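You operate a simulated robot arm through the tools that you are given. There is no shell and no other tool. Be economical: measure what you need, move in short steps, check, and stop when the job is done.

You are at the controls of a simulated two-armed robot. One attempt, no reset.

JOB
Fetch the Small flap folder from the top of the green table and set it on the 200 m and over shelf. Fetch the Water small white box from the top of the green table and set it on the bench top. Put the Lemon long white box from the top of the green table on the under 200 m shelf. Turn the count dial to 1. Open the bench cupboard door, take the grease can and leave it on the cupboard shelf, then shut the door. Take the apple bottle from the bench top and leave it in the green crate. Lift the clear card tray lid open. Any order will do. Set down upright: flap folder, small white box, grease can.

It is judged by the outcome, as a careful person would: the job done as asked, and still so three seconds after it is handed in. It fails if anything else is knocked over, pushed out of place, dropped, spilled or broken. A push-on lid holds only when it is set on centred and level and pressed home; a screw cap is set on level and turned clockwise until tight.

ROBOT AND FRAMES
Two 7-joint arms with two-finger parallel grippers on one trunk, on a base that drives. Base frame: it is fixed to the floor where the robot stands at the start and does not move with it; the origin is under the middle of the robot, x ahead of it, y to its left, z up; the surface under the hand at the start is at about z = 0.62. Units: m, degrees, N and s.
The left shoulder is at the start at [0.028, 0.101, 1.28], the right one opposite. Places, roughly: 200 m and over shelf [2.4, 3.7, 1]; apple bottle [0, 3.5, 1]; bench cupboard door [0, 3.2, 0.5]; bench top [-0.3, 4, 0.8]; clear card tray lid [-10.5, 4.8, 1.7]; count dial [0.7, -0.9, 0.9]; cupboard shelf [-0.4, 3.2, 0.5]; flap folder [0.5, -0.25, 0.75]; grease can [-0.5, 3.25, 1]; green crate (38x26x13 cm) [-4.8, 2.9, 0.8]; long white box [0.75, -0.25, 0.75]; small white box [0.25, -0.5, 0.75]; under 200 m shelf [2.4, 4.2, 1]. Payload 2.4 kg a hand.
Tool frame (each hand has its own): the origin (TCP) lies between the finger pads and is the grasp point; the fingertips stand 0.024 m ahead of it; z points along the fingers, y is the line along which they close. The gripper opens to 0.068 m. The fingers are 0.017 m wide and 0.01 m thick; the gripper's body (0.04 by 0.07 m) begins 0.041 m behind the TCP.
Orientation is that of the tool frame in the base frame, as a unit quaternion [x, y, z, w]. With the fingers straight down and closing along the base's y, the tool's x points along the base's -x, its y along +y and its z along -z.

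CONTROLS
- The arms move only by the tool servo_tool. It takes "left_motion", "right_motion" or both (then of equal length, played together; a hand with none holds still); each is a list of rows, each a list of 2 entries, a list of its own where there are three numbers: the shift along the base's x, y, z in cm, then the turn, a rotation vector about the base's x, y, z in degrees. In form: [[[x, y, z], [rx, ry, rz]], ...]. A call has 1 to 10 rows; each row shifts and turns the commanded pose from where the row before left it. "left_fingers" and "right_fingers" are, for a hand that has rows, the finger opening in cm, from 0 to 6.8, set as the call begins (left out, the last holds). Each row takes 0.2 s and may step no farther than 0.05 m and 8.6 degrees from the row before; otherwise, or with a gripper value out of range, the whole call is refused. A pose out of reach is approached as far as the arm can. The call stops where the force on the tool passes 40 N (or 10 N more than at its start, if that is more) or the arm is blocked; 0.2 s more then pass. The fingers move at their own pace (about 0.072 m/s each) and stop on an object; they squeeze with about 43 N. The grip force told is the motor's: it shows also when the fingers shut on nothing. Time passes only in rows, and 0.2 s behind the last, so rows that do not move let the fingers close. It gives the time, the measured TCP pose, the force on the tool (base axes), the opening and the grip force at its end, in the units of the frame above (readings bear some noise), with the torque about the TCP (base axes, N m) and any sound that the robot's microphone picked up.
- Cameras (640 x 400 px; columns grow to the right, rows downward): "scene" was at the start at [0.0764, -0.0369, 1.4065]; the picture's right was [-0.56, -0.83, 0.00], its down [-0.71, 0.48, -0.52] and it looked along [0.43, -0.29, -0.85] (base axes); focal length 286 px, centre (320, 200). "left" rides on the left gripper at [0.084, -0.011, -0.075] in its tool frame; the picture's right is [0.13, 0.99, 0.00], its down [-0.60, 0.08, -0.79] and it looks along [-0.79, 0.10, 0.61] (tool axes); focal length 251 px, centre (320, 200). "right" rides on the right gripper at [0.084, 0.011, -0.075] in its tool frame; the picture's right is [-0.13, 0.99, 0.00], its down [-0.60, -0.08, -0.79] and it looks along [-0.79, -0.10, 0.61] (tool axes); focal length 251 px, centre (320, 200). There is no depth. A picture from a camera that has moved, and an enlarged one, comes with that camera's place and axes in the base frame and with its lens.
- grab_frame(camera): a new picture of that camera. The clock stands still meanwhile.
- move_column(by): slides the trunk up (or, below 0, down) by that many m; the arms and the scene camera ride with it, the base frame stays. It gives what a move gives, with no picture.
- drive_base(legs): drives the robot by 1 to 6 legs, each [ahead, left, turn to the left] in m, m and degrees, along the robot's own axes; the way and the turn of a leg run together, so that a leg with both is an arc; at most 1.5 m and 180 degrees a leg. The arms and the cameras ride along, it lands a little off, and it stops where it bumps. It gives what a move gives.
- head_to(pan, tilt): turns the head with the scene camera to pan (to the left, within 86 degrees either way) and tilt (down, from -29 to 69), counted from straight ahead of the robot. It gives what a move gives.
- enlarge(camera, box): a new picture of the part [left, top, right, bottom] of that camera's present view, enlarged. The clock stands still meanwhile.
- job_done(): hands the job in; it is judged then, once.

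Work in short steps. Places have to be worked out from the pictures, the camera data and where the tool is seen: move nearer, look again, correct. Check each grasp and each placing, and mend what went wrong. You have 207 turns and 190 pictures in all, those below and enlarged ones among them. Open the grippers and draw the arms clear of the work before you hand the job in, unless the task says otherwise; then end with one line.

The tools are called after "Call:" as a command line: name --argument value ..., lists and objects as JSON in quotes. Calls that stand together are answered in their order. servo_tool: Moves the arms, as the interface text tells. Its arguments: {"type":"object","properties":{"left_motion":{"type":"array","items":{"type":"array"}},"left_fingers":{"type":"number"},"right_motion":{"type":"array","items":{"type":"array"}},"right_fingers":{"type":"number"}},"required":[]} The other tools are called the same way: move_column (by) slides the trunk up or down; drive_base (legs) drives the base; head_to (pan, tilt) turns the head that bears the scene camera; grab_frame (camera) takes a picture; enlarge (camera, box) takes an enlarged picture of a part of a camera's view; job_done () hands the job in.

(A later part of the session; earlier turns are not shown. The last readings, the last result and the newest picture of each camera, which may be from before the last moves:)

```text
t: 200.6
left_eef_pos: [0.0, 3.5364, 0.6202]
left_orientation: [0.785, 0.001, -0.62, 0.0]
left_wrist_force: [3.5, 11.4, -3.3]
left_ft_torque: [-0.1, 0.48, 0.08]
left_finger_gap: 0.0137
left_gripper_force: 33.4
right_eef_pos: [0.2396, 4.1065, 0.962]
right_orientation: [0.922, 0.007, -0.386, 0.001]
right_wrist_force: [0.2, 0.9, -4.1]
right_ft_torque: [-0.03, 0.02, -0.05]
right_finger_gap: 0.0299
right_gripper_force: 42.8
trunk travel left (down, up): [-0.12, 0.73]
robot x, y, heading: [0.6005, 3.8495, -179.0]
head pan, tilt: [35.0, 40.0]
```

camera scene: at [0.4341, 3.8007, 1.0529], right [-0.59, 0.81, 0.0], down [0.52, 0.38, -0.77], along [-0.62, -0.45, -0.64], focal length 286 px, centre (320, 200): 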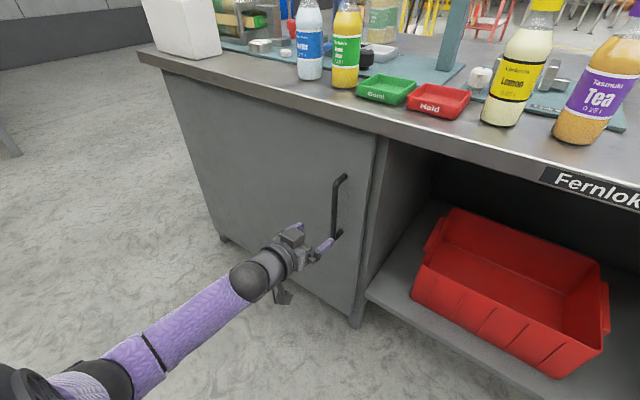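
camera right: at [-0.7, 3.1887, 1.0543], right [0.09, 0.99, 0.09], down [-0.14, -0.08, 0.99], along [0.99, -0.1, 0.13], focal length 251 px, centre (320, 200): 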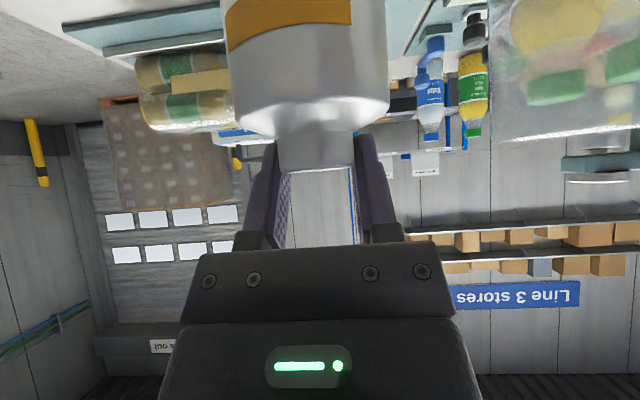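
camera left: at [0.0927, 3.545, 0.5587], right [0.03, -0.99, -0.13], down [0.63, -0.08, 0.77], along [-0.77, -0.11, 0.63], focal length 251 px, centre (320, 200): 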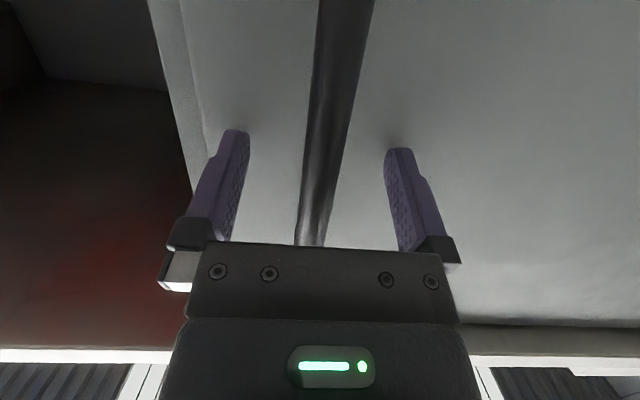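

Handle gripped (1.4 cm). Pull along the door's arc, first about 10°.

Call:
servo_tool --left_motion '[[[2.3, -0.1, 0], [0, 0, 0]], [[2.3, -0.2, 0], [0, 0, 0]], [[2.3, -0.4, 0], [0, 0, 0]], [[2.3, -0.5, 0], [0, 0, 0]], [[2.3, -0.7, 0], [0, 0, 0]]]'

Call:
grab_frame --camera "scene"

```text
t: 201.8
left_eef_pos: [0.1158, 3.5166, 0.6214]
left_orientation: [0.786, 0.001, -0.619, 0.0]
left_wrist_force: [4.8, 18.6, -3.6]
left_ft_torque: [-0.27, 0.04, 0.28]
left_finger_gap: 0.014
left_gripper_force: 33.9
right_eef_pos: [0.2397, 4.1059, 0.9594]
right_orientation: [0.922, 0.008, -0.386, 0.002]
right_wrist_force: [-0.6, 0.6, -3.7]
right_ft_torque: [-0.02, -0.05, 0.03]
right_finger_gap: 0.0299
right_gripper_force: 42.7
trunk travel left (down, up): [-0.12, 0.73]
robot x, y, heading: [0.6021, 3.8497, -179.4]
head pan, tilt: [35.0, 40.0]
```

```text
106 pictures are left
camera scene: at [0.4341, 3.8022, 1.0529], right [-0.58, 0.81, 0.0], down [0.52, 0.37, -0.77], along [-0.62, -0.45, -0.64], focal length 286 px, centre (320, 200)
```

scene: 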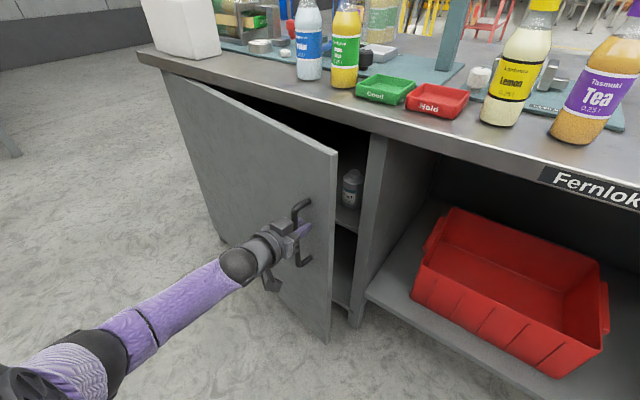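

Door is opening (a shelf with another bottle inside is visible). Continue the arc.

Call:
servo_tool --left_motion '[[[2.2, -0.4, 0], [0, 0, -2]], [[2.2, -0.7, 0], [0, 0, -2]], [[2.2, -0.9, 0], [0, 0, -2]], [[2.1, -1.0, 0], [0, 0, -2]], [[2.1, -1.1, 0], [0, 0, -2]], [[2.0, -1.2, 0], [0, 0, -2]], [[2.0, -1.3, 0], [0, 0, -2]]]'

Call:
grab_frame --camera "scene"

```text
t: 202.7
left_eef_pos: [0.1849, 3.4957, 0.622]
left_orientation: [0.784, -0.044, -0.618, -0.036]
left_wrist_force: [2.7, 7.0, 2.7]
left_ft_torque: [-0.24, -0.05, 0.16]
left_finger_gap: 0.0138
left_gripper_force: 33.7
right_eef_pos: [0.2393, 4.106, 0.9605]
right_orientation: [0.922, 0.008, -0.386, 0.002]
right_wrist_force: [0.4, -1.3, -3.4]
right_ft_torque: [-0.01, 0.03, -0.04]
right_finger_gap: 0.0301
right_gripper_force: 42.8
trunk travel left (down, up): [-0.12, 0.73]
robot x, y, heading: [0.5985, 3.8507, -179.2]
head pan, tilt: [35.0, 40.0]
stopped in row 4 (left hand): the force on the tool passed its limit at 44 N (the readings are from after the stop); the commanded pose is now the measured one
```

```text
105 pictures are left
camera scene: at [0.4345, 3.8021, 1.0532], right [-0.58, 0.81, 0.0], down [0.52, 0.37, -0.77], along [-0.62, -0.45, -0.64], focal length 286 px, centre (320, 200)
```

scene: 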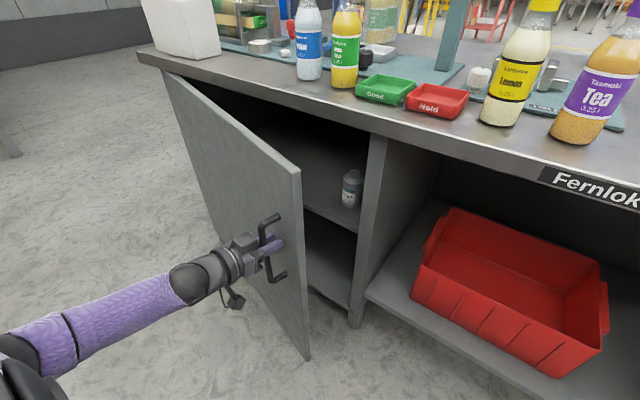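

Continue with a slightly wider arc.

Call:
servo_tool --left_motion '[[[2.1, -0.5, 0], [0, 0, -2]], [[2.0, -0.8, 0], [0, 0, -2]], [[2.0, -0.9, 0], [0, 0, -2]], [[2.0, -1.0, 0], [0, 0, -2]]]'

Call:
servo_tool --left_motion '[[[1.9, -1.0, 0], [0, 0, -2]], [[1.9, -1.1, 0], [0, 0, -2]], [[1.9, -1.2, 0], [0, 0, -2]], [[1.8, -1.3, 0], [0, 0, -2]]]'

Call:
grab_frame --camera "scene"

```text
t: 203.8
left_eef_pos: [0.2648, 3.4622, 0.6207]
left_orientation: [0.778, -0.094, -0.616, -0.076]
left_wrist_force: [-3.5, -4.1, 2.0]
left_ft_torque: [-0.15, -0.22, 0.01]
left_finger_gap: 0.014
left_gripper_force: 34.0
right_eef_pos: [0.2388, 4.105, 0.9602]
right_orientation: [0.923, 0.008, -0.385, 0.001]
right_wrist_force: [0.4, -0.2, -3.8]
right_ft_torque: [0.0, 0.02, 0.01]
right_finger_gap: 0.0301
right_gripper_force: 43.0
trunk travel left (down, up): [-0.12, 0.73]
robot x, y, heading: [0.6004, 3.8486, -179.3]
head pan, tilt: [35.0, 40.0]
stopped in row 4 (left hand): the force on the tool passed its limit at 42 N (the readings are from after the stop); the commanded pose is now the measured one
```

```text
t: 204.8
left_eef_pos: [0.3404, 3.4156, 0.6217]
left_orientation: [0.769, -0.15, -0.61, -0.12]
left_wrist_force: [-17.3, -24.7, 16.5]
left_ft_torque: [0.15, 0.48, -0.29]
left_finger_gap: 0.014
left_gripper_force: 33.6
right_eef_pos: [0.2378, 4.1035, 0.9601]
right_orientation: [0.923, 0.008, -0.386, 0.001]
right_wrist_force: [-0.1, 0.2, -4.3]
right_ft_torque: [0.02, 0.03, -0.03]
right_finger_gap: 0.0299
right_gripper_force: 43.0
trunk travel left (down, up): [-0.12, 0.73]
robot x, y, heading: [0.6008, 3.8483, -179.2]
head pan, tilt: [35.0, 40.0]
```

```text
104 pictures are left
camera scene: at [0.4332, 3.7997, 1.0529], right [-0.58, 0.81, 0.0], down [0.52, 0.38, -0.77], along [-0.62, -0.45, -0.64], focal length 286 px, centre (320, 200)
```

scene: 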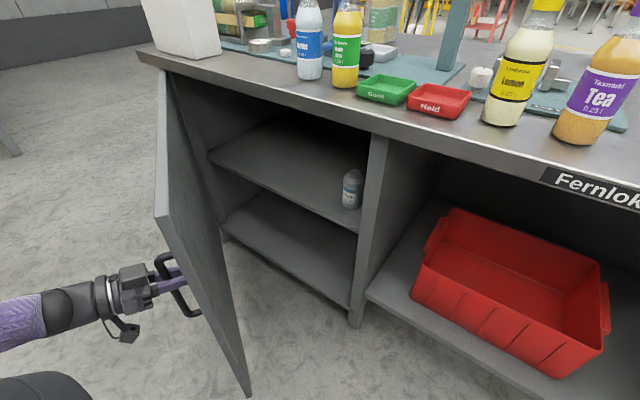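

Door is ~32° open. Release the handle, back off, then go behind the edge to push it wider from inside.

Call:
servo_tool --left_motion '[[[0, 0, 0], [0, 0, 0]], [[0, 0, 0], [0, 0, 0]], [[3, 0, 0], [0, 0, 2]], [[3.5, 1, 0], [0, 0, 4]], [[2, 3.5, 0], [0, 0, 4]], [[0, 4.5, 0], [0, 0, 4]], [[0, 4.5, 0], [0, 0, 4]]]' --left_fingers 6.8

Call:
grab_frame --camera "scene"

```text
t: 206.4
left_eef_pos: [0.4261, 3.5517, 0.6208]
left_orientation: [0.784, -0.028, -0.62, -0.023]
left_wrist_force: [-0.8, -0.5, -0.1]
left_ft_torque: [-0.01, 0.0, 0.01]
left_finger_gap: 0.0682
left_gripper_force: 0.0
right_eef_pos: [0.24, 4.1044, 0.9603]
right_orientation: [0.922, 0.007, -0.386, 0.001]
right_wrist_force: [0.4, -0.2, -3.3]
right_ft_torque: [-0.01, 0.01, -0.01]
right_finger_gap: 0.0301
right_gripper_force: 42.8
trunk travel left (down, up): [-0.12, 0.73]
robot x, y, heading: [0.6018, 3.849, -178.9]
head pan, tilt: [35.0, 40.0]
```

```text
103 pictures are left
camera scene: at [0.434, 3.8005, 1.0529], right [-0.58, 0.81, 0.0], down [0.52, 0.38, -0.77], along [-0.62, -0.45, -0.64], focal length 286 px, centre (320, 200)
```

scene: 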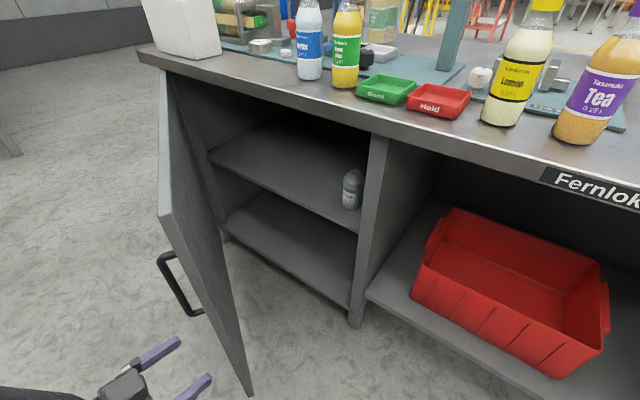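

Move the closed left hand round the door's edge to its inner side.

Call:
servo_tool --left_motion '[[[-4.5, 0.5, 0], [0, 0, 0]], [[-4.5, 0.5, 0], [0, 0, 0]], [[-4.5, 0, 0], [0, 0, 0]], [[-4.5, -1, 0], [0, 0, 0]], [[-4, -3, 0], [0, 0, 0]], [[0, -4.5, 0], [0, 0, 0]], [[0, -4.5, 0], [0, 0, 0]]]' --left_fingers 0

Call:
servo_tool --left_motion '[[[2, -2, 0], [0, 0, 0]], [[3, -3, 0], [0, 0, 0]], [[3, -3, 0], [0, 0, 0]], [[3, -3, 0], [0, 0, 0]], [[3, -3, 0], [0, 0, 0]], [[3, -3, 0], [0, 0, 0]], [[2.5, -3.5, 0], [0, 0, 0]], [[2.5, -3.5, 0], [0, 0, 0]]]'

Call:
grab_frame --camera "scene"

```text
t: 207.6
left_eef_pos: [0.2158, 3.5369, 0.6172]
left_orientation: [0.784, -0.029, -0.62, -0.032]
left_wrist_force: [9.9, 17.2, 3.6]
left_ft_torque: [-0.62, -0.09, 2.35]
left_finger_gap: 0.0
left_gripper_force: 23.3
right_eef_pos: [0.2401, 4.1056, 0.9618]
right_orientation: [0.923, 0.008, -0.386, 0.003]
right_wrist_force: [-0.2, -0.6, -3.7]
right_ft_torque: [-0.02, 0.0, 0.04]
right_finger_gap: 0.03
right_gripper_force: 43.6
trunk travel left (down, up): [-0.12, 0.73]
robot x, y, heading: [0.5995, 3.8508, -179.2]
head pan, tilt: [35.0, 40.0]
stopped in row 6 (left hand): the force on the tool passed its limit at 122 N (the readings are from after the stop); the commanded pose is now the measured one
```

```text
t: 207.9
left_eef_pos: [0.2207, 3.5333, 0.6164]
left_orientation: [0.784, -0.029, -0.619, -0.034]
left_wrist_force: [-0.6, 0.1, -0.3]
left_ft_torque: [0.03, 0.01, 0.01]
left_finger_gap: 0.0001
left_gripper_force: 23.9
right_eef_pos: [0.2383, 4.1046, 0.9598]
right_orientation: [0.923, 0.008, -0.386, 0.002]
right_wrist_force: [-0.2, 0.5, -3.7]
right_ft_torque: [-0.04, 0.02, 0.01]
right_finger_gap: 0.03
right_gripper_force: 43.3
trunk travel left (down, up): [-0.12, 0.73]
robot x, y, heading: [0.6008, 3.8519, -179.5]
head pan, tilt: [35.0, 40.0]
stopped in row 1 (left hand): the force on the tool passed its limit at 47 N (the readings are from after the stop); the commanded pose is now the measured one
```

```text
102 pictures are left
camera scene: at [0.434, 3.8007, 1.0527], right [-0.58, 0.81, 0.0], down [0.52, 0.38, -0.77], along [-0.62, -0.45, -0.64], focal length 286 px, centre (320, 200)
```

scene: 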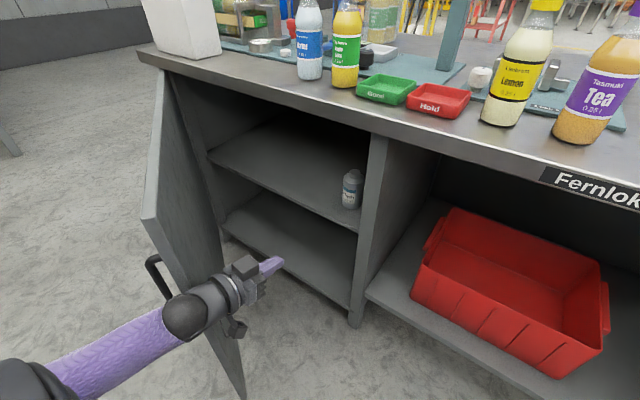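

The hand already pushes against the door edge. Push on gently, in smaller steps.

Call:
servo_tool --left_motion '[[[1, -0.6, 0], [0, 0, 0]], [[1, -0.6, 0], [0, 0, 0]], [[1, -0.8, 0], [0, 0, 0]], [[1, -0.8, 0], [0, 0, 0]], [[1, -1, 0], [0, 0, 0]], [[1, -1, 0], [0, 0, 0]], [[1, -1, 0], [0, 0, 0]], [[1, -1, 0], [0, 0, 0]]]'

Call:
grab_frame --camera "scene"

```text
t: 209.7
left_eef_pos: [0.3077, 3.468, 0.6153]
left_orientation: [0.785, -0.027, -0.617, -0.035]
left_wrist_force: [-8.0, 13.0, -7.9]
left_ft_torque: [0.03, 0.66, 1.12]
left_finger_gap: 0.0001
left_gripper_force: 23.2
right_eef_pos: [0.2421, 4.1076, 0.9589]
right_orientation: [0.922, 0.007, -0.386, 0.002]
right_wrist_force: [0.3, -0.9, -4.3]
right_ft_torque: [-0.01, 0.02, 0.02]
right_finger_gap: 0.0299
right_gripper_force: 43.0
trunk travel left (down, up): [-0.12, 0.73]
robot x, y, heading: [0.6017, 3.848, -179.0]
head pan, tilt: [35.0, 40.0]
```

```text
101 pictures are left
camera scene: at [0.4375, 3.804, 1.0532], right [-0.59, 0.81, 0.0], down [0.52, 0.37, -0.77], along [-0.62, -0.45, -0.64], focal length 286 px, centre (320, 200)
```

scene: 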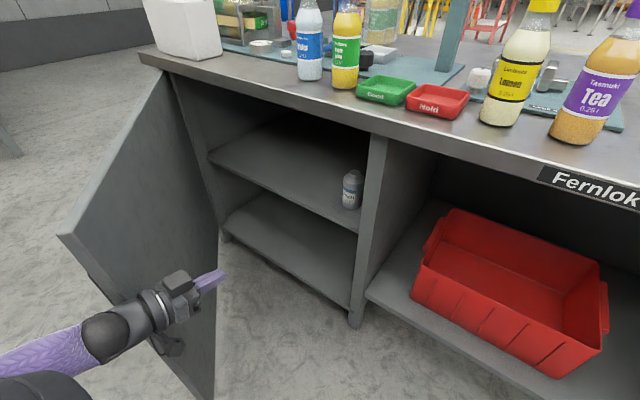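

Works well. Continue pushing, more towards -y.

Call:
servo_tool --left_motion '[[[0.7, -1.2, 0], [0, 0, 0]], [[0.7, -1.2, 0], [0, 0, 0]], [[0.6, -1.3, 0], [0, 0, 0]], [[0.5, -1.3, 0], [0, 0, 0]], [[0.5, -1.4, 0], [0, 0, 0]], [[0.4, -1.4, 0], [0, 0, 0]], [[0.3, -1.4, 0], [0, 0, 0]], [[0.3, -1.4, 0], [0, 0, 0]], [[0.2, -1.4, 0], [0, 0, 0]], [[0.2, -1.4, 0], [0, 0, 0]]]'

Call:
grab_frame --camera "scene"

```text
t: 210.2
left_eef_pos: [0.3252, 3.4515, 0.6122]
left_orientation: [0.788, -0.022, -0.614, -0.035]
left_wrist_force: [0.7, -0.1, -1.2]
left_ft_torque: [0.0, 0.04, 0.01]
left_finger_gap: 0.0
left_gripper_force: 23.2
right_eef_pos: [0.2416, 4.1078, 0.9614]
right_orientation: [0.922, 0.011, -0.386, 0.004]
right_wrist_force: [0.2, -0.1, -3.1]
right_ft_torque: [0.02, 0.0, -0.02]
right_finger_gap: 0.03
right_gripper_force: 42.6
trunk travel left (down, up): [-0.12, 0.73]
robot x, y, heading: [0.6053, 3.8511, -178.6]
head pan, tilt: [35.0, 40.0]
stopped in row 2 (left hand): the force on the tool passed its limit at 41 N (the readings are from after the stop); the commanded pose is now the measured one
```

```text
100 pictures are left
camera scene: at [0.4399, 3.8046, 1.0543], right [-0.59, 0.81, 0.0], down [0.52, 0.38, -0.77], along [-0.62, -0.46, -0.64], focal length 286 px, centre (320, 200)
```

scene: 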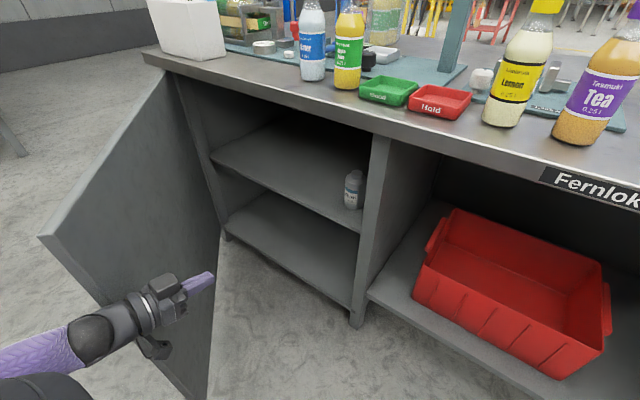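

Call:
servo_tool --left_motion '[[[0.3, -0.7, 0], [0, 0, 0]], [[0.3, -0.7, 0], [0, 0, 0]], [[0.3, -0.7, 0], [0, 0, 0]], [[0.3, -0.7, 0], [0, 0, 0]], [[0.2, -0.8, 0], [0, 0, 0]], [[0.2, -0.8, 0], [0, 0, 0]], [[0.1, -0.8, 0], [0, 0, 0]], [[0.1, -0.8, 0], [0, 0, 0]], [[0, -0.8, 0], [0, 0, 0]], [[0, -0.8, 0], [0, 0, 0]]]'

Call:
servo_tool --left_motion '[[[0, -0.8, 0], [0, 0, 0]], [[0, -0.8, 0], [0, 0, 0]], [[0, -0.8, 0], [0, 0, 0]], [[0, -0.8, 0], [0, 0, 0]], [[0, -0.8, 0], [0, 0, 0]], [[0, -0.8, 0], [0, 0, 0]], [[0, -0.8, 0], [0, 0, 0]], [[0, -0.8, 0], [0, 0, 0]], [[0, -0.8, 0], [0, 0, 0]], [[0, -0.8, 0], [0, 0, 0]]]'

Call:
grab_frame --camera "scene"

```text
t: 212.6
left_eef_pos: [0.3999, 3.3546, 0.6025]
left_orientation: [0.793, 0.013, -0.609, -0.019]
left_wrist_force: [0.0, -0.5, -0.5]
left_ft_torque: [0.0, 0.01, 0.01]
left_finger_gap: 0.0
left_gripper_force: 23.9
right_eef_pos: [0.2406, 4.0771, 0.9604]
right_orientation: [0.922, 0.043, -0.385, 0.015]
right_wrist_force: [0.5, 1.2, -4.3]
right_ft_torque: [0.0, 0.01, -0.01]
right_finger_gap: 0.0298
right_gripper_force: 42.9
trunk travel left (down, up): [-0.12, 0.73]
robot x, y, heading: [0.6235, 3.8502, -174.9]
head pan, tilt: [35.0, 40.0]
stopped in row 10 (left hand): the arm was blocked; the commanded pose is now the measured one
```

```text
t: 214.8
left_eef_pos: [0.3992, 3.3003, 0.603]
left_orientation: [0.794, 0.012, -0.607, -0.021]
left_wrist_force: [-0.6, 0.0, -0.1]
left_ft_torque: [0.02, -0.01, -0.01]
left_finger_gap: 0.0
left_gripper_force: 23.4
left hand out of reach, approached as far as the arm can: row 8, 9, 10
right_eef_pos: [0.2418, 4.0771, 0.9607]
right_orientation: [0.921, 0.042, -0.386, 0.016]
right_wrist_force: [0.7, -0.7, -3.6]
right_ft_torque: [-0.01, 0.02, -0.04]
right_finger_gap: 0.0301
right_gripper_force: 42.7
trunk travel left (down, up): [-0.12, 0.73]
robot x, y, heading: [0.62, 3.8499, -175.0]
head pan, tilt: [35.0, 40.0]
```

```text
99 pictures are left
camera scene: at [0.4587, 3.7886, 1.0529], right [-0.64, 0.76, 0.0], down [0.49, 0.41, -0.77], along [-0.59, -0.49, -0.64], focal length 286 px, centre (320, 200)
```

scene: 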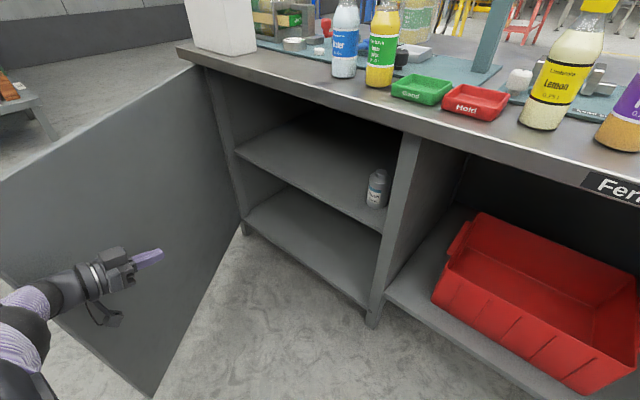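

Door is ~70° open. Drive the base left; the left arm pushes the door further.

Call:
drive_base --legs '[[0, 0.12, -2.5], [0, 0.13, -2.5]]'

Call:
grab_frame --camera "scene"

```text
t: 216.9
left_eef_pos: [0.3654, 3.0701, 0.6029]
left_orientation: [0.793, -0.021, -0.607, -0.046]
left_wrist_force: [0.0, 0.2, -0.4]
left_ft_torque: [0.01, -0.05, 0.02]
left_finger_gap: 0.0
left_gripper_force: 23.9
right_eef_pos: [0.2725, 3.8589, 0.9606]
right_orientation: [0.923, 0.004, -0.385, -0.001]
right_wrist_force: [-0.2, 0.3, -4.0]
right_ft_torque: [-0.02, 0.0, 0.0]
right_finger_gap: 0.0298
right_gripper_force: 43.1
trunk travel left (down, up): [-0.12, 0.73]
robot x, y, heading: [0.6334, 3.6021, -179.8]
head pan, tilt: [35.0, 40.0]
```

```text
98 pictures are left
camera scene: at [0.4652, 3.5526, 1.0529], right [-0.58, 0.82, 0.0], down [0.53, 0.37, -0.77], along [-0.62, -0.44, -0.64], focal length 286 px, centre (320, 200)
```

scene: 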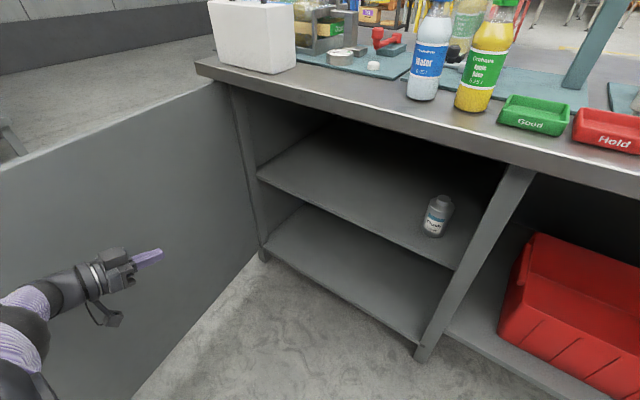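

Door ~88° open. Bring the left hand back toward the body, lower the can hand in front of the bench and centre it.

Call:
servo_tool --left_motion '[[[0.5, 2.5, 0], [0, 0, 0]], [[0.5, 2.5, 0], [0, 0, 0]], [[0.5, 2.5, 0], [0, 0, 0]], [[0.5, 2.5, 0], [0, 0, 0]], [[0.5, 2.5, 0], [0, 0, 0]], [[0.5, 2.5, 0], [0, 0, 0]], [[0, 2, 0], [0, 0, 0]], [[0, 2, 0], [0, 0, 0]]]' --right_motion '[[[0, 0, -4], [0, 0, 0]], [[0, 0, -4], [0, 0, 0]], [[0, 0, -4], [0, 0, 0]], [[0, 0, -4], [0, 0, 0]], [[0, -1, -4], [0, 0, 0]], [[0, -2.5, -4], [0, 0, 0]], [[0, -3, -4], [0, 0, 0]], [[0, -3, -3.5], [0, 0, 0]]]'

Call:
grab_frame --camera "scene"

```text
t: 218.8
left_eef_pos: [0.394, 3.2605, 0.6035]
left_orientation: [0.794, -0.02, -0.607, -0.045]
left_wrist_force: [0.4, 0.0, -0.1]
left_ft_torque: [0.0, 0.0, 0.0]
left_finger_gap: 0.0002
left_gripper_force: 23.3
right_eef_pos: [0.2627, 3.7695, 0.642]
right_orientation: [0.923, 0.002, -0.386, -0.001]
right_wrist_force: [-0.4, 0.6, -3.9]
right_ft_torque: [-0.03, 0.01, 0.01]
right_finger_gap: 0.0297
right_gripper_force: 42.9
right hand out of reach, approached as far as the arm can: row 4, 5
trunk travel left (down, up): [-0.12, 0.73]
robot x, y, heading: [0.6333, 3.6, -179.8]
head pan, tilt: [35.0, 40.0]
```

```text
97 pictures are left
camera scene: at [0.4652, 3.5525, 1.0529], right [-0.58, 0.82, 0.0], down [0.53, 0.37, -0.77], along [-0.63, -0.44, -0.64], focal length 286 px, centre (320, 200)
```

scene: 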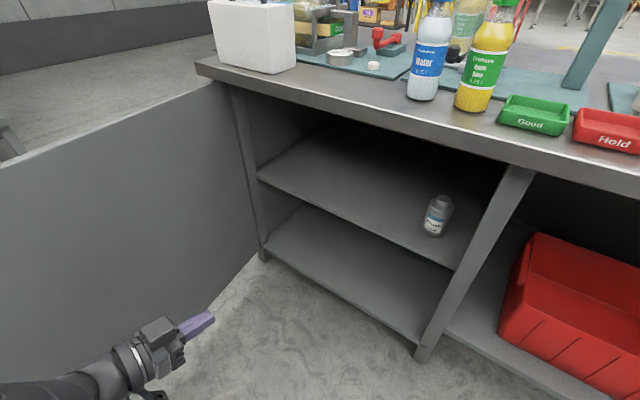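

Centre the can hand, then drive left 0.25 and ahead 0.25.

Call:
servo_tool --right_motion '[[[0.5, -4, 0.5], [0, 0, 0]], [[0.5, -4, 0.5], [0, 0, 0]], [[0.5, -4, 0.5], [0, 0, 0]], [[0.5, -4, 0.5], [0, 0, 0]]]'

Call:
drive_base --legs '[[0, 0.25, 0], [0.2, 0, 0]]'

Call:
head_to --pan 5 --tilt 55

Call:
grab_frame --camera "scene"

Call:
grab_frame --camera "right"

```text
t: 219.8
left_eef_pos: [0.3936, 3.2598, 0.6025]
left_orientation: [0.793, -0.021, -0.607, -0.045]
left_wrist_force: [-0.1, -0.4, -0.4]
left_ft_torque: [-0.03, -0.01, -0.02]
left_finger_gap: 0.0
left_gripper_force: 23.4
right_eef_pos: [0.2805, 3.6093, 0.6656]
right_orientation: [0.923, 0.004, -0.385, -0.001]
right_wrist_force: [0.3, 0.0, -3.7]
right_ft_torque: [-0.02, 0.0, 0.01]
right_finger_gap: 0.0299
right_gripper_force: 43.1
trunk travel left (down, up): [-0.12, 0.73]
robot x, y, heading: [0.6312, 3.6018, -179.8]
head pan, tilt: [35.0, 40.0]
```

```text
t: 222.8
left_eef_pos: [0.1952, 3.014, 0.6036]
left_orientation: [0.793, -0.022, -0.607, -0.046]
left_wrist_force: [-0.5, 0.4, -0.4]
left_ft_torque: [0.01, 0.01, 0.02]
left_finger_gap: 0.0001
left_gripper_force: 23.5
right_eef_pos: [0.0825, 3.3615, 0.6644]
right_orientation: [0.923, 0.003, -0.386, -0.001]
right_wrist_force: [-0.8, -0.4, -3.5]
right_ft_torque: [0.0, 0.04, -0.04]
right_finger_gap: 0.03
right_gripper_force: 42.9
trunk travel left (down, up): [-0.12, 0.73]
robot x, y, heading: [0.4363, 3.3511, -179.8]
head pan, tilt: [35.0, 40.0]
```

```text
t: 223.7
left_eef_pos: [0.1944, 3.0134, 0.6041]
left_orientation: [0.793, -0.023, -0.606, -0.047]
left_wrist_force: [0.2, 0.7, -0.3]
left_ft_torque: [0.01, 0.02, -0.01]
left_finger_gap: 0.0
left_gripper_force: 23.2
right_eef_pos: [0.0833, 3.3609, 0.6649]
right_orientation: [0.923, 0.002, -0.385, -0.001]
right_wrist_force: [0.4, 0.5, -3.7]
right_ft_torque: [-0.02, 0.02, 0.02]
right_finger_gap: 0.0298
right_gripper_force: 43.3
trunk travel left (down, up): [-0.12, 0.73]
robot x, y, heading: [0.434, 3.3478, -180.1]
head pan, tilt: [5.0, 55.0]
```

```text
96 pictures are left
camera scene: at [0.2644, 3.3467, 1.0323], right [-0.09, 1.0, 0.0], down [0.82, 0.07, -0.57], along [-0.57, -0.05, -0.82], focal length 286 px, centre (320, 200)
```

scene: 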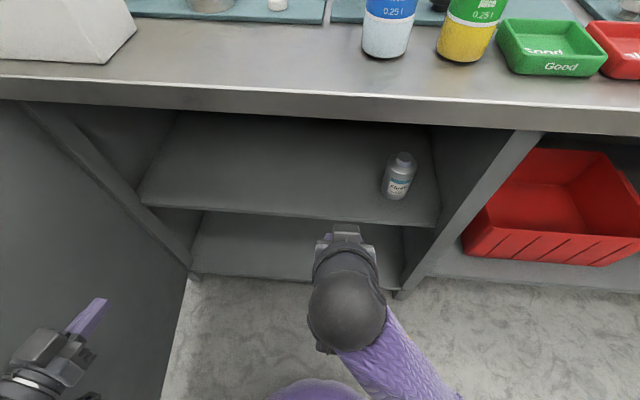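

```text
95 pictures are left
camera right: at [0.1941, 3.3519, 0.6583], right [-0.09, -0.99, 0.09], down [0.14, 0.08, 0.99], along [-0.99, 0.1, 0.13], focal length 251 px, centre (320, 200)
```

right: 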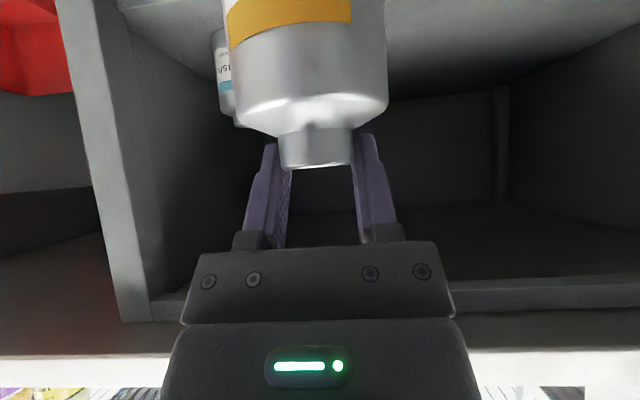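

Can bottom is about 5 cm above shelf level. Lower 3 cm, drive in 0.1 m.

Call:
servo_tool --right_motion '[[[0, -0.5, -1.5], [0, 0, 0]], [[0, 0, -1.5], [0, 0, 0]]]'

Call:
drive_base --legs '[[0.1, 0, 0]]'

Call:
grab_frame --camera "right"

Call:
head_to --pan 20 --tilt 55

Call:
grab_frame --camera "scene"

```text
t: 224.3
left_eef_pos: [0.1958, 3.0132, 0.6038]
left_orientation: [0.793, -0.023, -0.606, -0.048]
left_wrist_force: [-0.2, 0.1, -0.4]
left_ft_torque: [0.01, 0.0, -0.02]
left_finger_gap: 0.0
left_gripper_force: 23.8
right_eef_pos: [0.0821, 3.3554, 0.6347]
right_orientation: [0.922, 0.002, -0.386, -0.001]
right_wrist_force: [-1.0, -0.3, -3.4]
right_ft_torque: [0.01, -0.01, 0.01]
right_finger_gap: 0.0297
right_gripper_force: 43.2
trunk travel left (down, up): [-0.12, 0.73]
robot x, y, heading: [0.433, 3.3503, -180.1]
head pan, tilt: [5.0, 55.0]
```

```text
t: 225.4
left_eef_pos: [0.0988, 3.0133, 0.6035]
left_orientation: [0.794, -0.022, -0.606, -0.046]
left_wrist_force: [0.0, 0.0, 0.6]
left_ft_torque: [0.01, -0.03, 0.05]
left_finger_gap: 0.0
left_gripper_force: 23.6
right_eef_pos: [-0.0135, 3.3546, 0.6351]
right_orientation: [0.923, 0.003, -0.385, -0.001]
right_wrist_force: [0.4, 1.2, -3.7]
right_ft_torque: [-0.02, 0.03, 0.0]
right_finger_gap: 0.0296
right_gripper_force: 42.7
trunk travel left (down, up): [-0.12, 0.73]
robot x, y, heading: [0.3351, 3.35, -179.8]
head pan, tilt: [5.0, 55.0]
```

```text
94 pictures are left
camera right: at [0.0978, 3.3456, 0.6281], right [-0.09, -0.99, 0.09], down [0.14, 0.08, 0.99], along [-0.99, 0.1, 0.13], focal length 251 px, centre (320, 200)
```

right: 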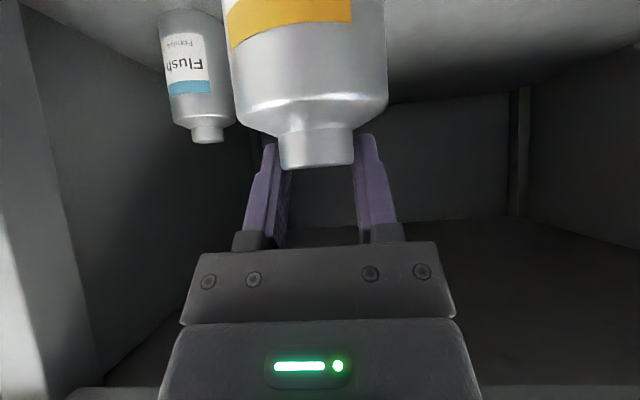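

```text
t: 226.2
left_eef_pos: [0.0991, 3.0129, 0.6033]
left_orientation: [0.794, -0.02, -0.607, -0.045]
left_wrist_force: [0.6, 0.7, 0.0]
left_ft_torque: [0.0, 0.0, 0.01]
left_finger_gap: 0.0002
left_gripper_force: 23.6
right_eef_pos: [-0.0148, 3.3548, 0.6346]
right_orientation: [0.923, 0.003, -0.385, -0.001]
right_wrist_force: [-0.3, 0.9, -4.3]
right_ft_torque: [0.02, 0.02, -0.03]
right_finger_gap: 0.03
right_gripper_force: 43.3
trunk travel left (down, up): [-0.12, 0.73]
robot x, y, heading: [0.3346, 3.3518, -179.7]
head pan, tilt: [20.0, 55.0]
```

```text
93 pictures are left
camera scene: at [0.1721, 3.3279, 1.0322], right [-0.34, 0.94, 0.0], down [0.77, 0.28, -0.57], along [-0.54, -0.2, -0.82], focal length 286 px, centre (320, 200)
```

scene: 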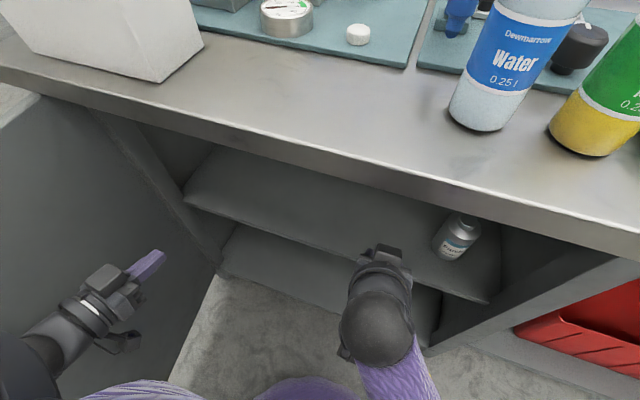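

Advance the can hand over the shelf.

Call:
servo_tool --right_motion '[[[-3, 0, 0], [0, 0, 0]], [[-3, 0, -0.2], [0, 0, 0]], [[-2.5, 0, -0.3], [0, 0, 0]], [[-2, 0, -0.2], [0, 0, 0]]]'

Call:
grab_frame --camera "right"

Call:
grab_frame --camera "left"

```text
t: 227.2
left_eef_pos: [0.0994, 3.0125, 0.603]
left_orientation: [0.793, -0.022, -0.607, -0.047]
left_wrist_force: [0.1, -0.8, -0.3]
left_ft_torque: [0.01, -0.01, -0.02]
left_finger_gap: 0.0001
left_gripper_force: 23.6
right_eef_pos: [-0.1183, 3.3554, 0.627]
right_orientation: [0.922, 0.003, -0.386, -0.001]
right_wrist_force: [0.1, -0.1, -3.8]
right_ft_torque: [0.03, 0.02, -0.01]
right_finger_gap: 0.0301
right_gripper_force: 42.2
trunk travel left (down, up): [-0.12, 0.73]
robot x, y, heading: [0.3364, 3.3513, -179.6]
head pan, tilt: [20.0, 55.0]
```

```text
92 pictures are left
camera right: at [-0.0071, 3.3468, 0.6198], right [-0.08, -0.99, 0.09], down [0.14, 0.08, 0.99], along [-0.99, 0.1, 0.13], focal length 251 px, centre (320, 200)
```

right: 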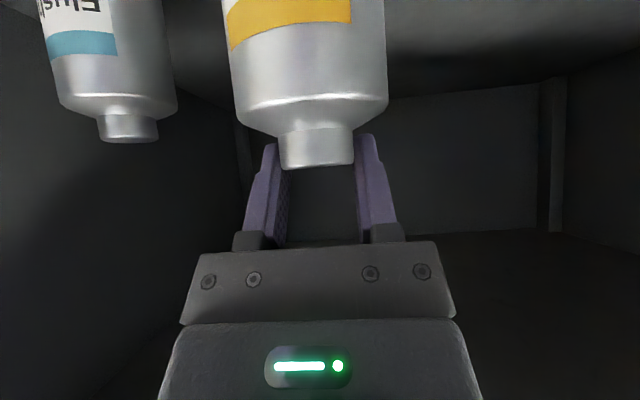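

```text
91 pictures are left
camera left: at [0.194, 3.0178, 0.5445], right [-0.06, -0.98, -0.17], down [0.6, -0.17, 0.78], along [-0.8, -0.06, 0.6], focal length 251 px, centre (320, 200)
```

left: 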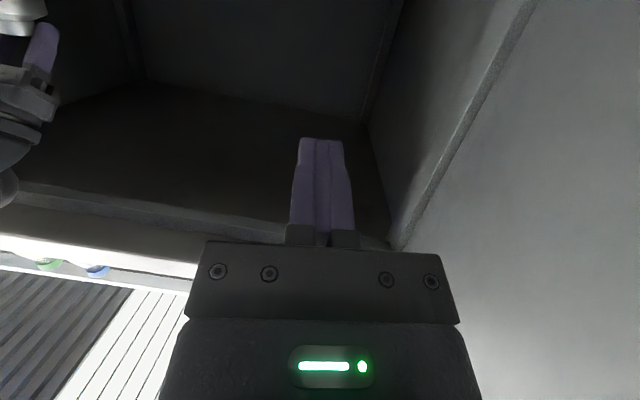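

Companion can's cap top is at z≈0.593, so the shelf is ≈0.48 and my TCP should end ≈0.600. Lower slowly.

Call:
servo_tool --right_motion '[[[0, 0, -0.8], [0, 0, 0]], [[0, 0, -0.7], [0, 0, 0]], [[0, 0, -0.5], [0, 0, 0]], [[0, 0, 0], [0, 0, 0]]]'

Call:
servo_tool --right_motion '[[[0, 0, -0.3], [0, 0, 0]], [[0, 0, -0.3], [0, 0, 0]], [[0, 0, 0], [0, 0, 0]]]'

```text
t: 228.2
left_eef_pos: [0.0978, 3.0124, 0.6033]
left_orientation: [0.793, -0.022, -0.607, -0.047]
left_wrist_force: [-0.5, 0.3, -0.3]
left_ft_torque: [0.0, -0.03, -0.01]
left_finger_gap: 0.0
left_gripper_force: 23.5
right_eef_pos: [-0.1195, 3.3556, 0.6075]
right_orientation: [0.923, 0.004, -0.385, 0.0]
right_wrist_force: [0.3, -0.4, -3.8]
right_ft_torque: [0.01, 0.03, 0.0]
right_finger_gap: 0.0301
right_gripper_force: 43.4
trunk travel left (down, up): [-0.12, 0.73]
robot x, y, heading: [0.3344, 3.3554, -179.9]
head pan, tilt: [20.0, 55.0]
```

```text
t: 229.0
left_eef_pos: [0.0983, 3.0131, 0.6038]
left_orientation: [0.794, -0.022, -0.606, -0.047]
left_wrist_force: [-0.5, 0.9, 0.1]
left_ft_torque: [-0.03, 0.0, 0.05]
left_finger_gap: 0.0
left_gripper_force: 23.2
right_eef_pos: [-0.1201, 3.3552, 0.6013]
right_orientation: [0.923, 0.003, -0.385, -0.002]
right_wrist_force: [-0.9, -0.6, -4.1]
right_ft_torque: [0.0, 0.03, -0.01]
right_finger_gap: 0.0302
right_gripper_force: 43.0
trunk travel left (down, up): [-0.12, 0.73]
robot x, y, heading: [0.3405, 3.3512, -179.6]
head pan, tilt: [20.0, 55.0]
```

Call:
servo_tool --right_motion '[[[0, 0, -0.3], [0, 0, 0]], [[0, 0, -0.3], [0, 0, 0]], [[0, 0, 0], [0, 0, 0]]]'

Call:
grab_frame --camera "right"

```text
t: 229.8
left_eef_pos: [0.099, 3.0125, 0.6044]
left_orientation: [0.793, -0.022, -0.607, -0.046]
left_wrist_force: [0.7, -0.4, -0.3]
left_ft_torque: [0.0, 0.0, 0.0]
left_finger_gap: 0.0
left_gripper_force: 23.9
right_eef_pos: [-0.1199, 3.3553, 0.5987]
right_orientation: [0.922, 0.002, -0.388, 0.0]
right_wrist_force: [0.9, 4.9, 17.2]
right_ft_torque: [0.0, -0.03, 0.0]
right_finger_gap: 0.0299
right_gripper_force: 43.0
trunk travel left (down, up): [-0.12, 0.73]
robot x, y, heading: [0.333, 3.3496, -179.7]
head pan, tilt: [20.0, 55.0]
```

```text
90 pictures are left
camera right: at [-0.0075, 3.3453, 0.5906], right [-0.09, -0.99, 0.09], down [0.15, 0.08, 0.99], along [-0.99, 0.1, 0.14], focal length 251 px, centre (320, 200)
```

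right: 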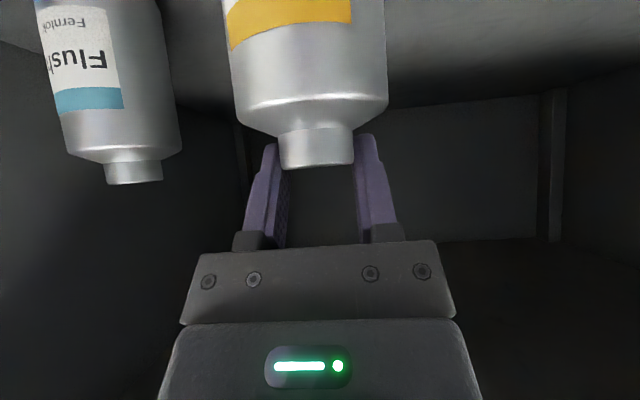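

Contact. Release and withdraw straight back.

Call:
servo_tool --right_motion '[[[0, 0, 0.2], [0, 0, 0]], [[0, 0, 0], [0, 0, 0]], [[0, 0, 0], [0, 0, 0]], [[2, 0, 0.5], [0, 0, 0]], [[3, 0, 0], [0, 0, 0]], [[3, 0, 0], [0, 0, 0]], [[3, 0, 0], [0, 0, 0]], [[3, 0, 0], [0, 0, 0]]]' --right_fingers 6

Call:
grab_frame --camera "right"

Call:
grab_frame --camera "scene"

```text
t: 231.2
left_eef_pos: [0.1006, 3.0116, 0.6027]
left_orientation: [0.793, -0.021, -0.607, -0.046]
left_wrist_force: [-1.0, 0.7, -0.9]
left_ft_torque: [0.05, 0.05, 0.0]
left_finger_gap: 0.0001
left_gripper_force: 23.3
right_eef_pos: [-0.1143, 3.3677, 0.6757]
right_orientation: [0.874, 0.007, -0.486, -0.017]
right_wrist_force: [0.6, -0.2, 0.3]
right_ft_torque: [-0.02, 0.02, -0.04]
right_finger_gap: 0.0599
right_gripper_force: 0.1
trunk travel left (down, up): [-0.12, 0.73]
robot x, y, heading: [0.3346, 3.3491, -179.8]
head pan, tilt: [20.0, 55.0]
stopped in row 6 (right hand): the arm was blocked; the commanded pose is now the measured one
```

```text
89 pictures are left
camera right: at [-0.0071, 3.3566, 0.6436], right [-0.07, -0.99, 0.07], down [0.36, 0.04, 0.93], along [-0.93, 0.09, 0.35], focal length 251 px, centre (320, 200)
```

right: 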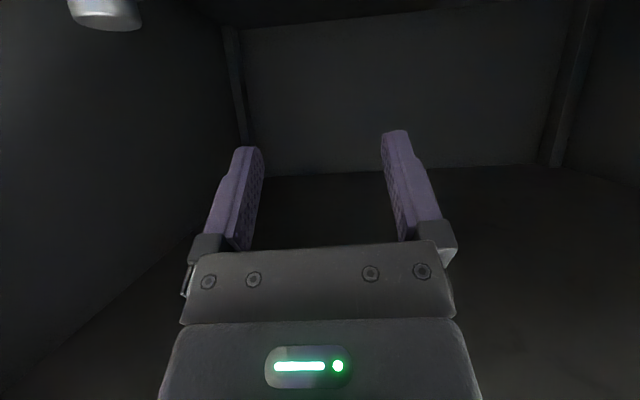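

```text
88 pictures are left
camera scene: at [0.1722, 3.3278, 1.0322], right [-0.35, 0.94, 0.0], down [0.77, 0.28, -0.57], along [-0.54, -0.2, -0.82], focal length 286 px, centre (320, 200)
```

scene: 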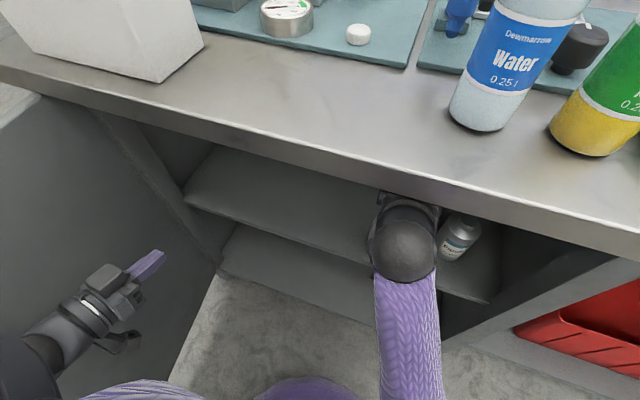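

The arm was blocked from retracting and rose above the can. Back the base out instead.

Call:
drive_base --legs '[[-0.2, 0, 0]]'

Call:
head_to --pan 10 --tilt 50

Call:
grab_frame --camera "scene"

Call:
grab_frame --camera "right"

```text
t: 232.8
left_eef_pos: [0.2991, 3.0132, 0.6032]
left_orientation: [0.794, -0.02, -0.606, -0.045]
left_wrist_force: [-0.7, 0.2, 0.0]
left_ft_torque: [0.01, -0.03, -0.02]
left_finger_gap: 0.0
left_gripper_force: 23.8
right_eef_pos: [0.0853, 3.3655, 0.6759]
right_orientation: [0.874, 0.009, -0.486, -0.017]
right_wrist_force: [0.8, -0.7, 0.4]
right_ft_torque: [-0.03, -0.01, -0.01]
right_finger_gap: 0.0601
right_gripper_force: 0.0
trunk travel left (down, up): [-0.12, 0.73]
robot x, y, heading: [0.5369, 3.3538, -179.5]
head pan, tilt: [20.0, 55.0]
```

```text
t: 233.5
left_eef_pos: [0.2988, 3.0122, 0.6029]
left_orientation: [0.793, -0.019, -0.607, -0.044]
left_wrist_force: [0.6, -0.1, -0.2]
left_ft_torque: [0.0, -0.01, 0.0]
left_finger_gap: 0.0003
left_gripper_force: 23.8
right_eef_pos: [0.0845, 3.3661, 0.6753]
right_orientation: [0.873, 0.01, -0.487, -0.017]
right_wrist_force: [0.7, 0.7, -0.4]
right_ft_torque: [0.0, -0.01, -0.01]
right_finger_gap: 0.06
right_gripper_force: 0.1
trunk travel left (down, up): [-0.12, 0.73]
robot x, y, heading: [0.5371, 3.3516, -179.6]
head pan, tilt: [10.0, 50.0]
```

```text
87 pictures are left
camera scene: at [0.3631, 3.3395, 1.0387], right [-0.18, 0.98, 0.0], down [0.75, 0.14, -0.64], along [-0.63, -0.12, -0.77], focal length 286 px, centre (320, 200)
```

scene: 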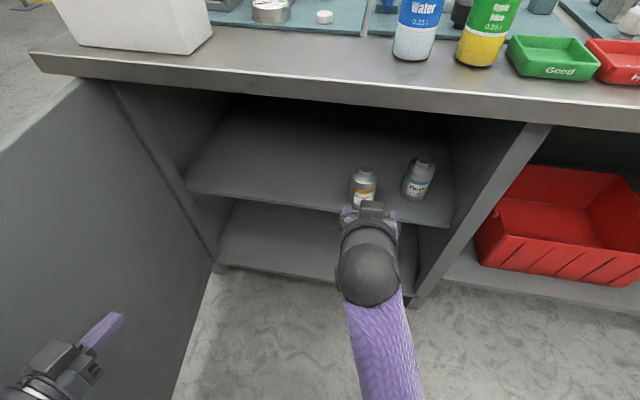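

```text
86 pictures are left
camera right: at [0.1922, 3.3568, 0.6432], right [-0.07, -1.0, 0.07], down [0.36, 0.04, 0.93], along [-0.93, 0.09, 0.35], focal length 251 px, centre (320, 200)
```

right: 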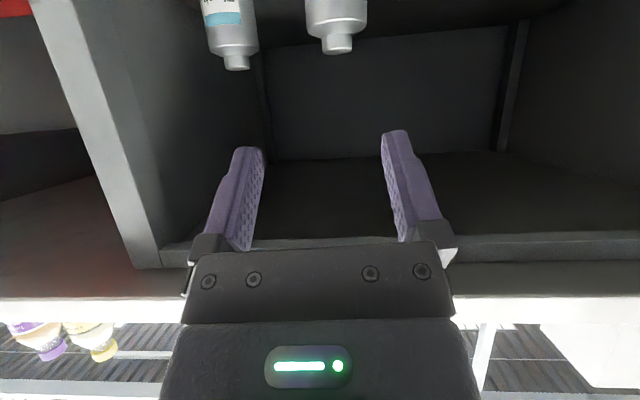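

The grease can stands upright on the shelf. To shut the door: back off, reach round its outer edge with the left hand.

Call:
drive_base --legs '[[-0.5, 0, 0]]'

Call:
head_to --pan 40 --tilt 40

Call:
grab_frame --camera "scene"

```text
t: 236.4
left_eef_pos: [0.7934, 3.0163, 0.6036]
left_orientation: [0.794, -0.021, -0.606, -0.046]
left_wrist_force: [0.0, -0.1, 0.8]
left_ft_torque: [0.01, 0.0, 0.02]
left_finger_gap: 0.0
left_gripper_force: 23.5
right_eef_pos: [0.5798, 3.369, 0.676]
right_orientation: [0.874, 0.009, -0.486, -0.018]
right_wrist_force: [-0.5, 0.9, -0.2]
right_ft_torque: [0.01, -0.02, 0.0]
right_finger_gap: 0.0602
right_gripper_force: 0.0
trunk travel left (down, up): [-0.12, 0.73]
robot x, y, heading: [1.0297, 3.3589, -179.5]
head pan, tilt: [10.0, 50.0]
```

```text
t: 237.3
left_eef_pos: [0.7925, 3.0165, 0.6028]
left_orientation: [0.793, -0.021, -0.607, -0.046]
left_wrist_force: [0.1, 0.8, 0.3]
left_ft_torque: [0.04, -0.01, 0.0]
left_finger_gap: 0.0
left_gripper_force: 23.6
right_eef_pos: [0.5795, 3.3695, 0.6758]
right_orientation: [0.874, 0.009, -0.486, -0.018]
right_wrist_force: [-0.2, -0.2, 0.1]
right_ft_torque: [0.02, 0.0, 0.0]
right_finger_gap: 0.0602
right_gripper_force: 0.0
trunk travel left (down, up): [-0.12, 0.73]
robot x, y, heading: [1.0295, 3.3535, -179.6]
head pan, tilt: [40.0, 40.0]
```

```text
85 pictures are left
camera scene: at [0.868, 3.3018, 1.0529], right [-0.65, 0.76, 0.0], down [0.49, 0.42, -0.77], along [-0.58, -0.49, -0.64], focal length 286 px, centre (320, 200)
```

scene: 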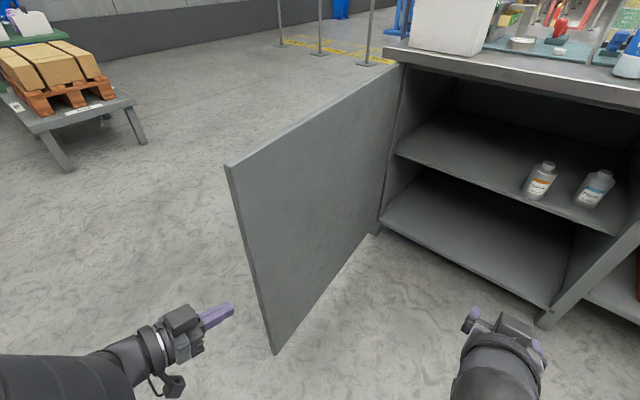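

Door edge at (0.67,2.95). Move the left hand around the outside of it.

Call:
servo_tool --left_motion '[[[0.5, -4.5, 0], [0, 0, 0]], [[0, -4.5, 0], [0, 0, 0]], [[0, -4.5, 0], [0, 0, 0]], [[0, -4.5, 0], [0, 0, 0]], [[-2, -3, 0], [0, 0, 0]], [[-4.5, 0, 0], [0, 0, 0]], [[-4.5, 0, 0], [0, 0, 0]], [[-4.5, 0, 0], [0, 0, 0]]]'

Call:
grab_frame --camera "scene"

```text
t: 239.1
left_eef_pos: [0.6537, 2.8458, 0.6098]
left_orientation: [0.794, -0.021, -0.606, -0.046]
left_wrist_force: [-0.2, -0.5, -0.4]
left_ft_torque: [0.04, -0.02, -0.02]
left_finger_gap: 0.0001
left_gripper_force: 23.7
left hand out of reach, approached as far as the arm can: row 5, 7, 8
right_eef_pos: [0.5779, 3.3702, 0.6751]
right_orientation: [0.874, 0.008, -0.486, -0.019]
right_wrist_force: [-0.6, 0.6, 1.5]
right_ft_torque: [0.01, 0.02, 0.01]
right_finger_gap: 0.0602
right_gripper_force: 0.1
trunk travel left (down, up): [-0.12, 0.73]
robot x, y, heading: [1.033, 3.3536, -179.7]
head pan, tilt: [40.0, 40.0]
```

```text
84 pictures are left
camera scene: at [0.8681, 3.3016, 1.053], right [-0.65, 0.76, 0.0], down [0.49, 0.42, -0.77], along [-0.58, -0.5, -0.64], focal length 286 px, centre (320, 200)
```

scene: 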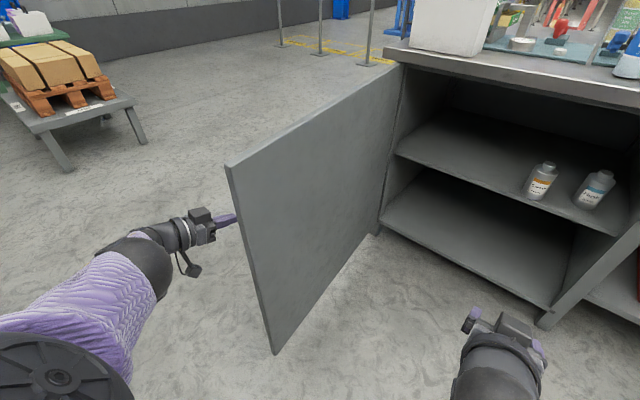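

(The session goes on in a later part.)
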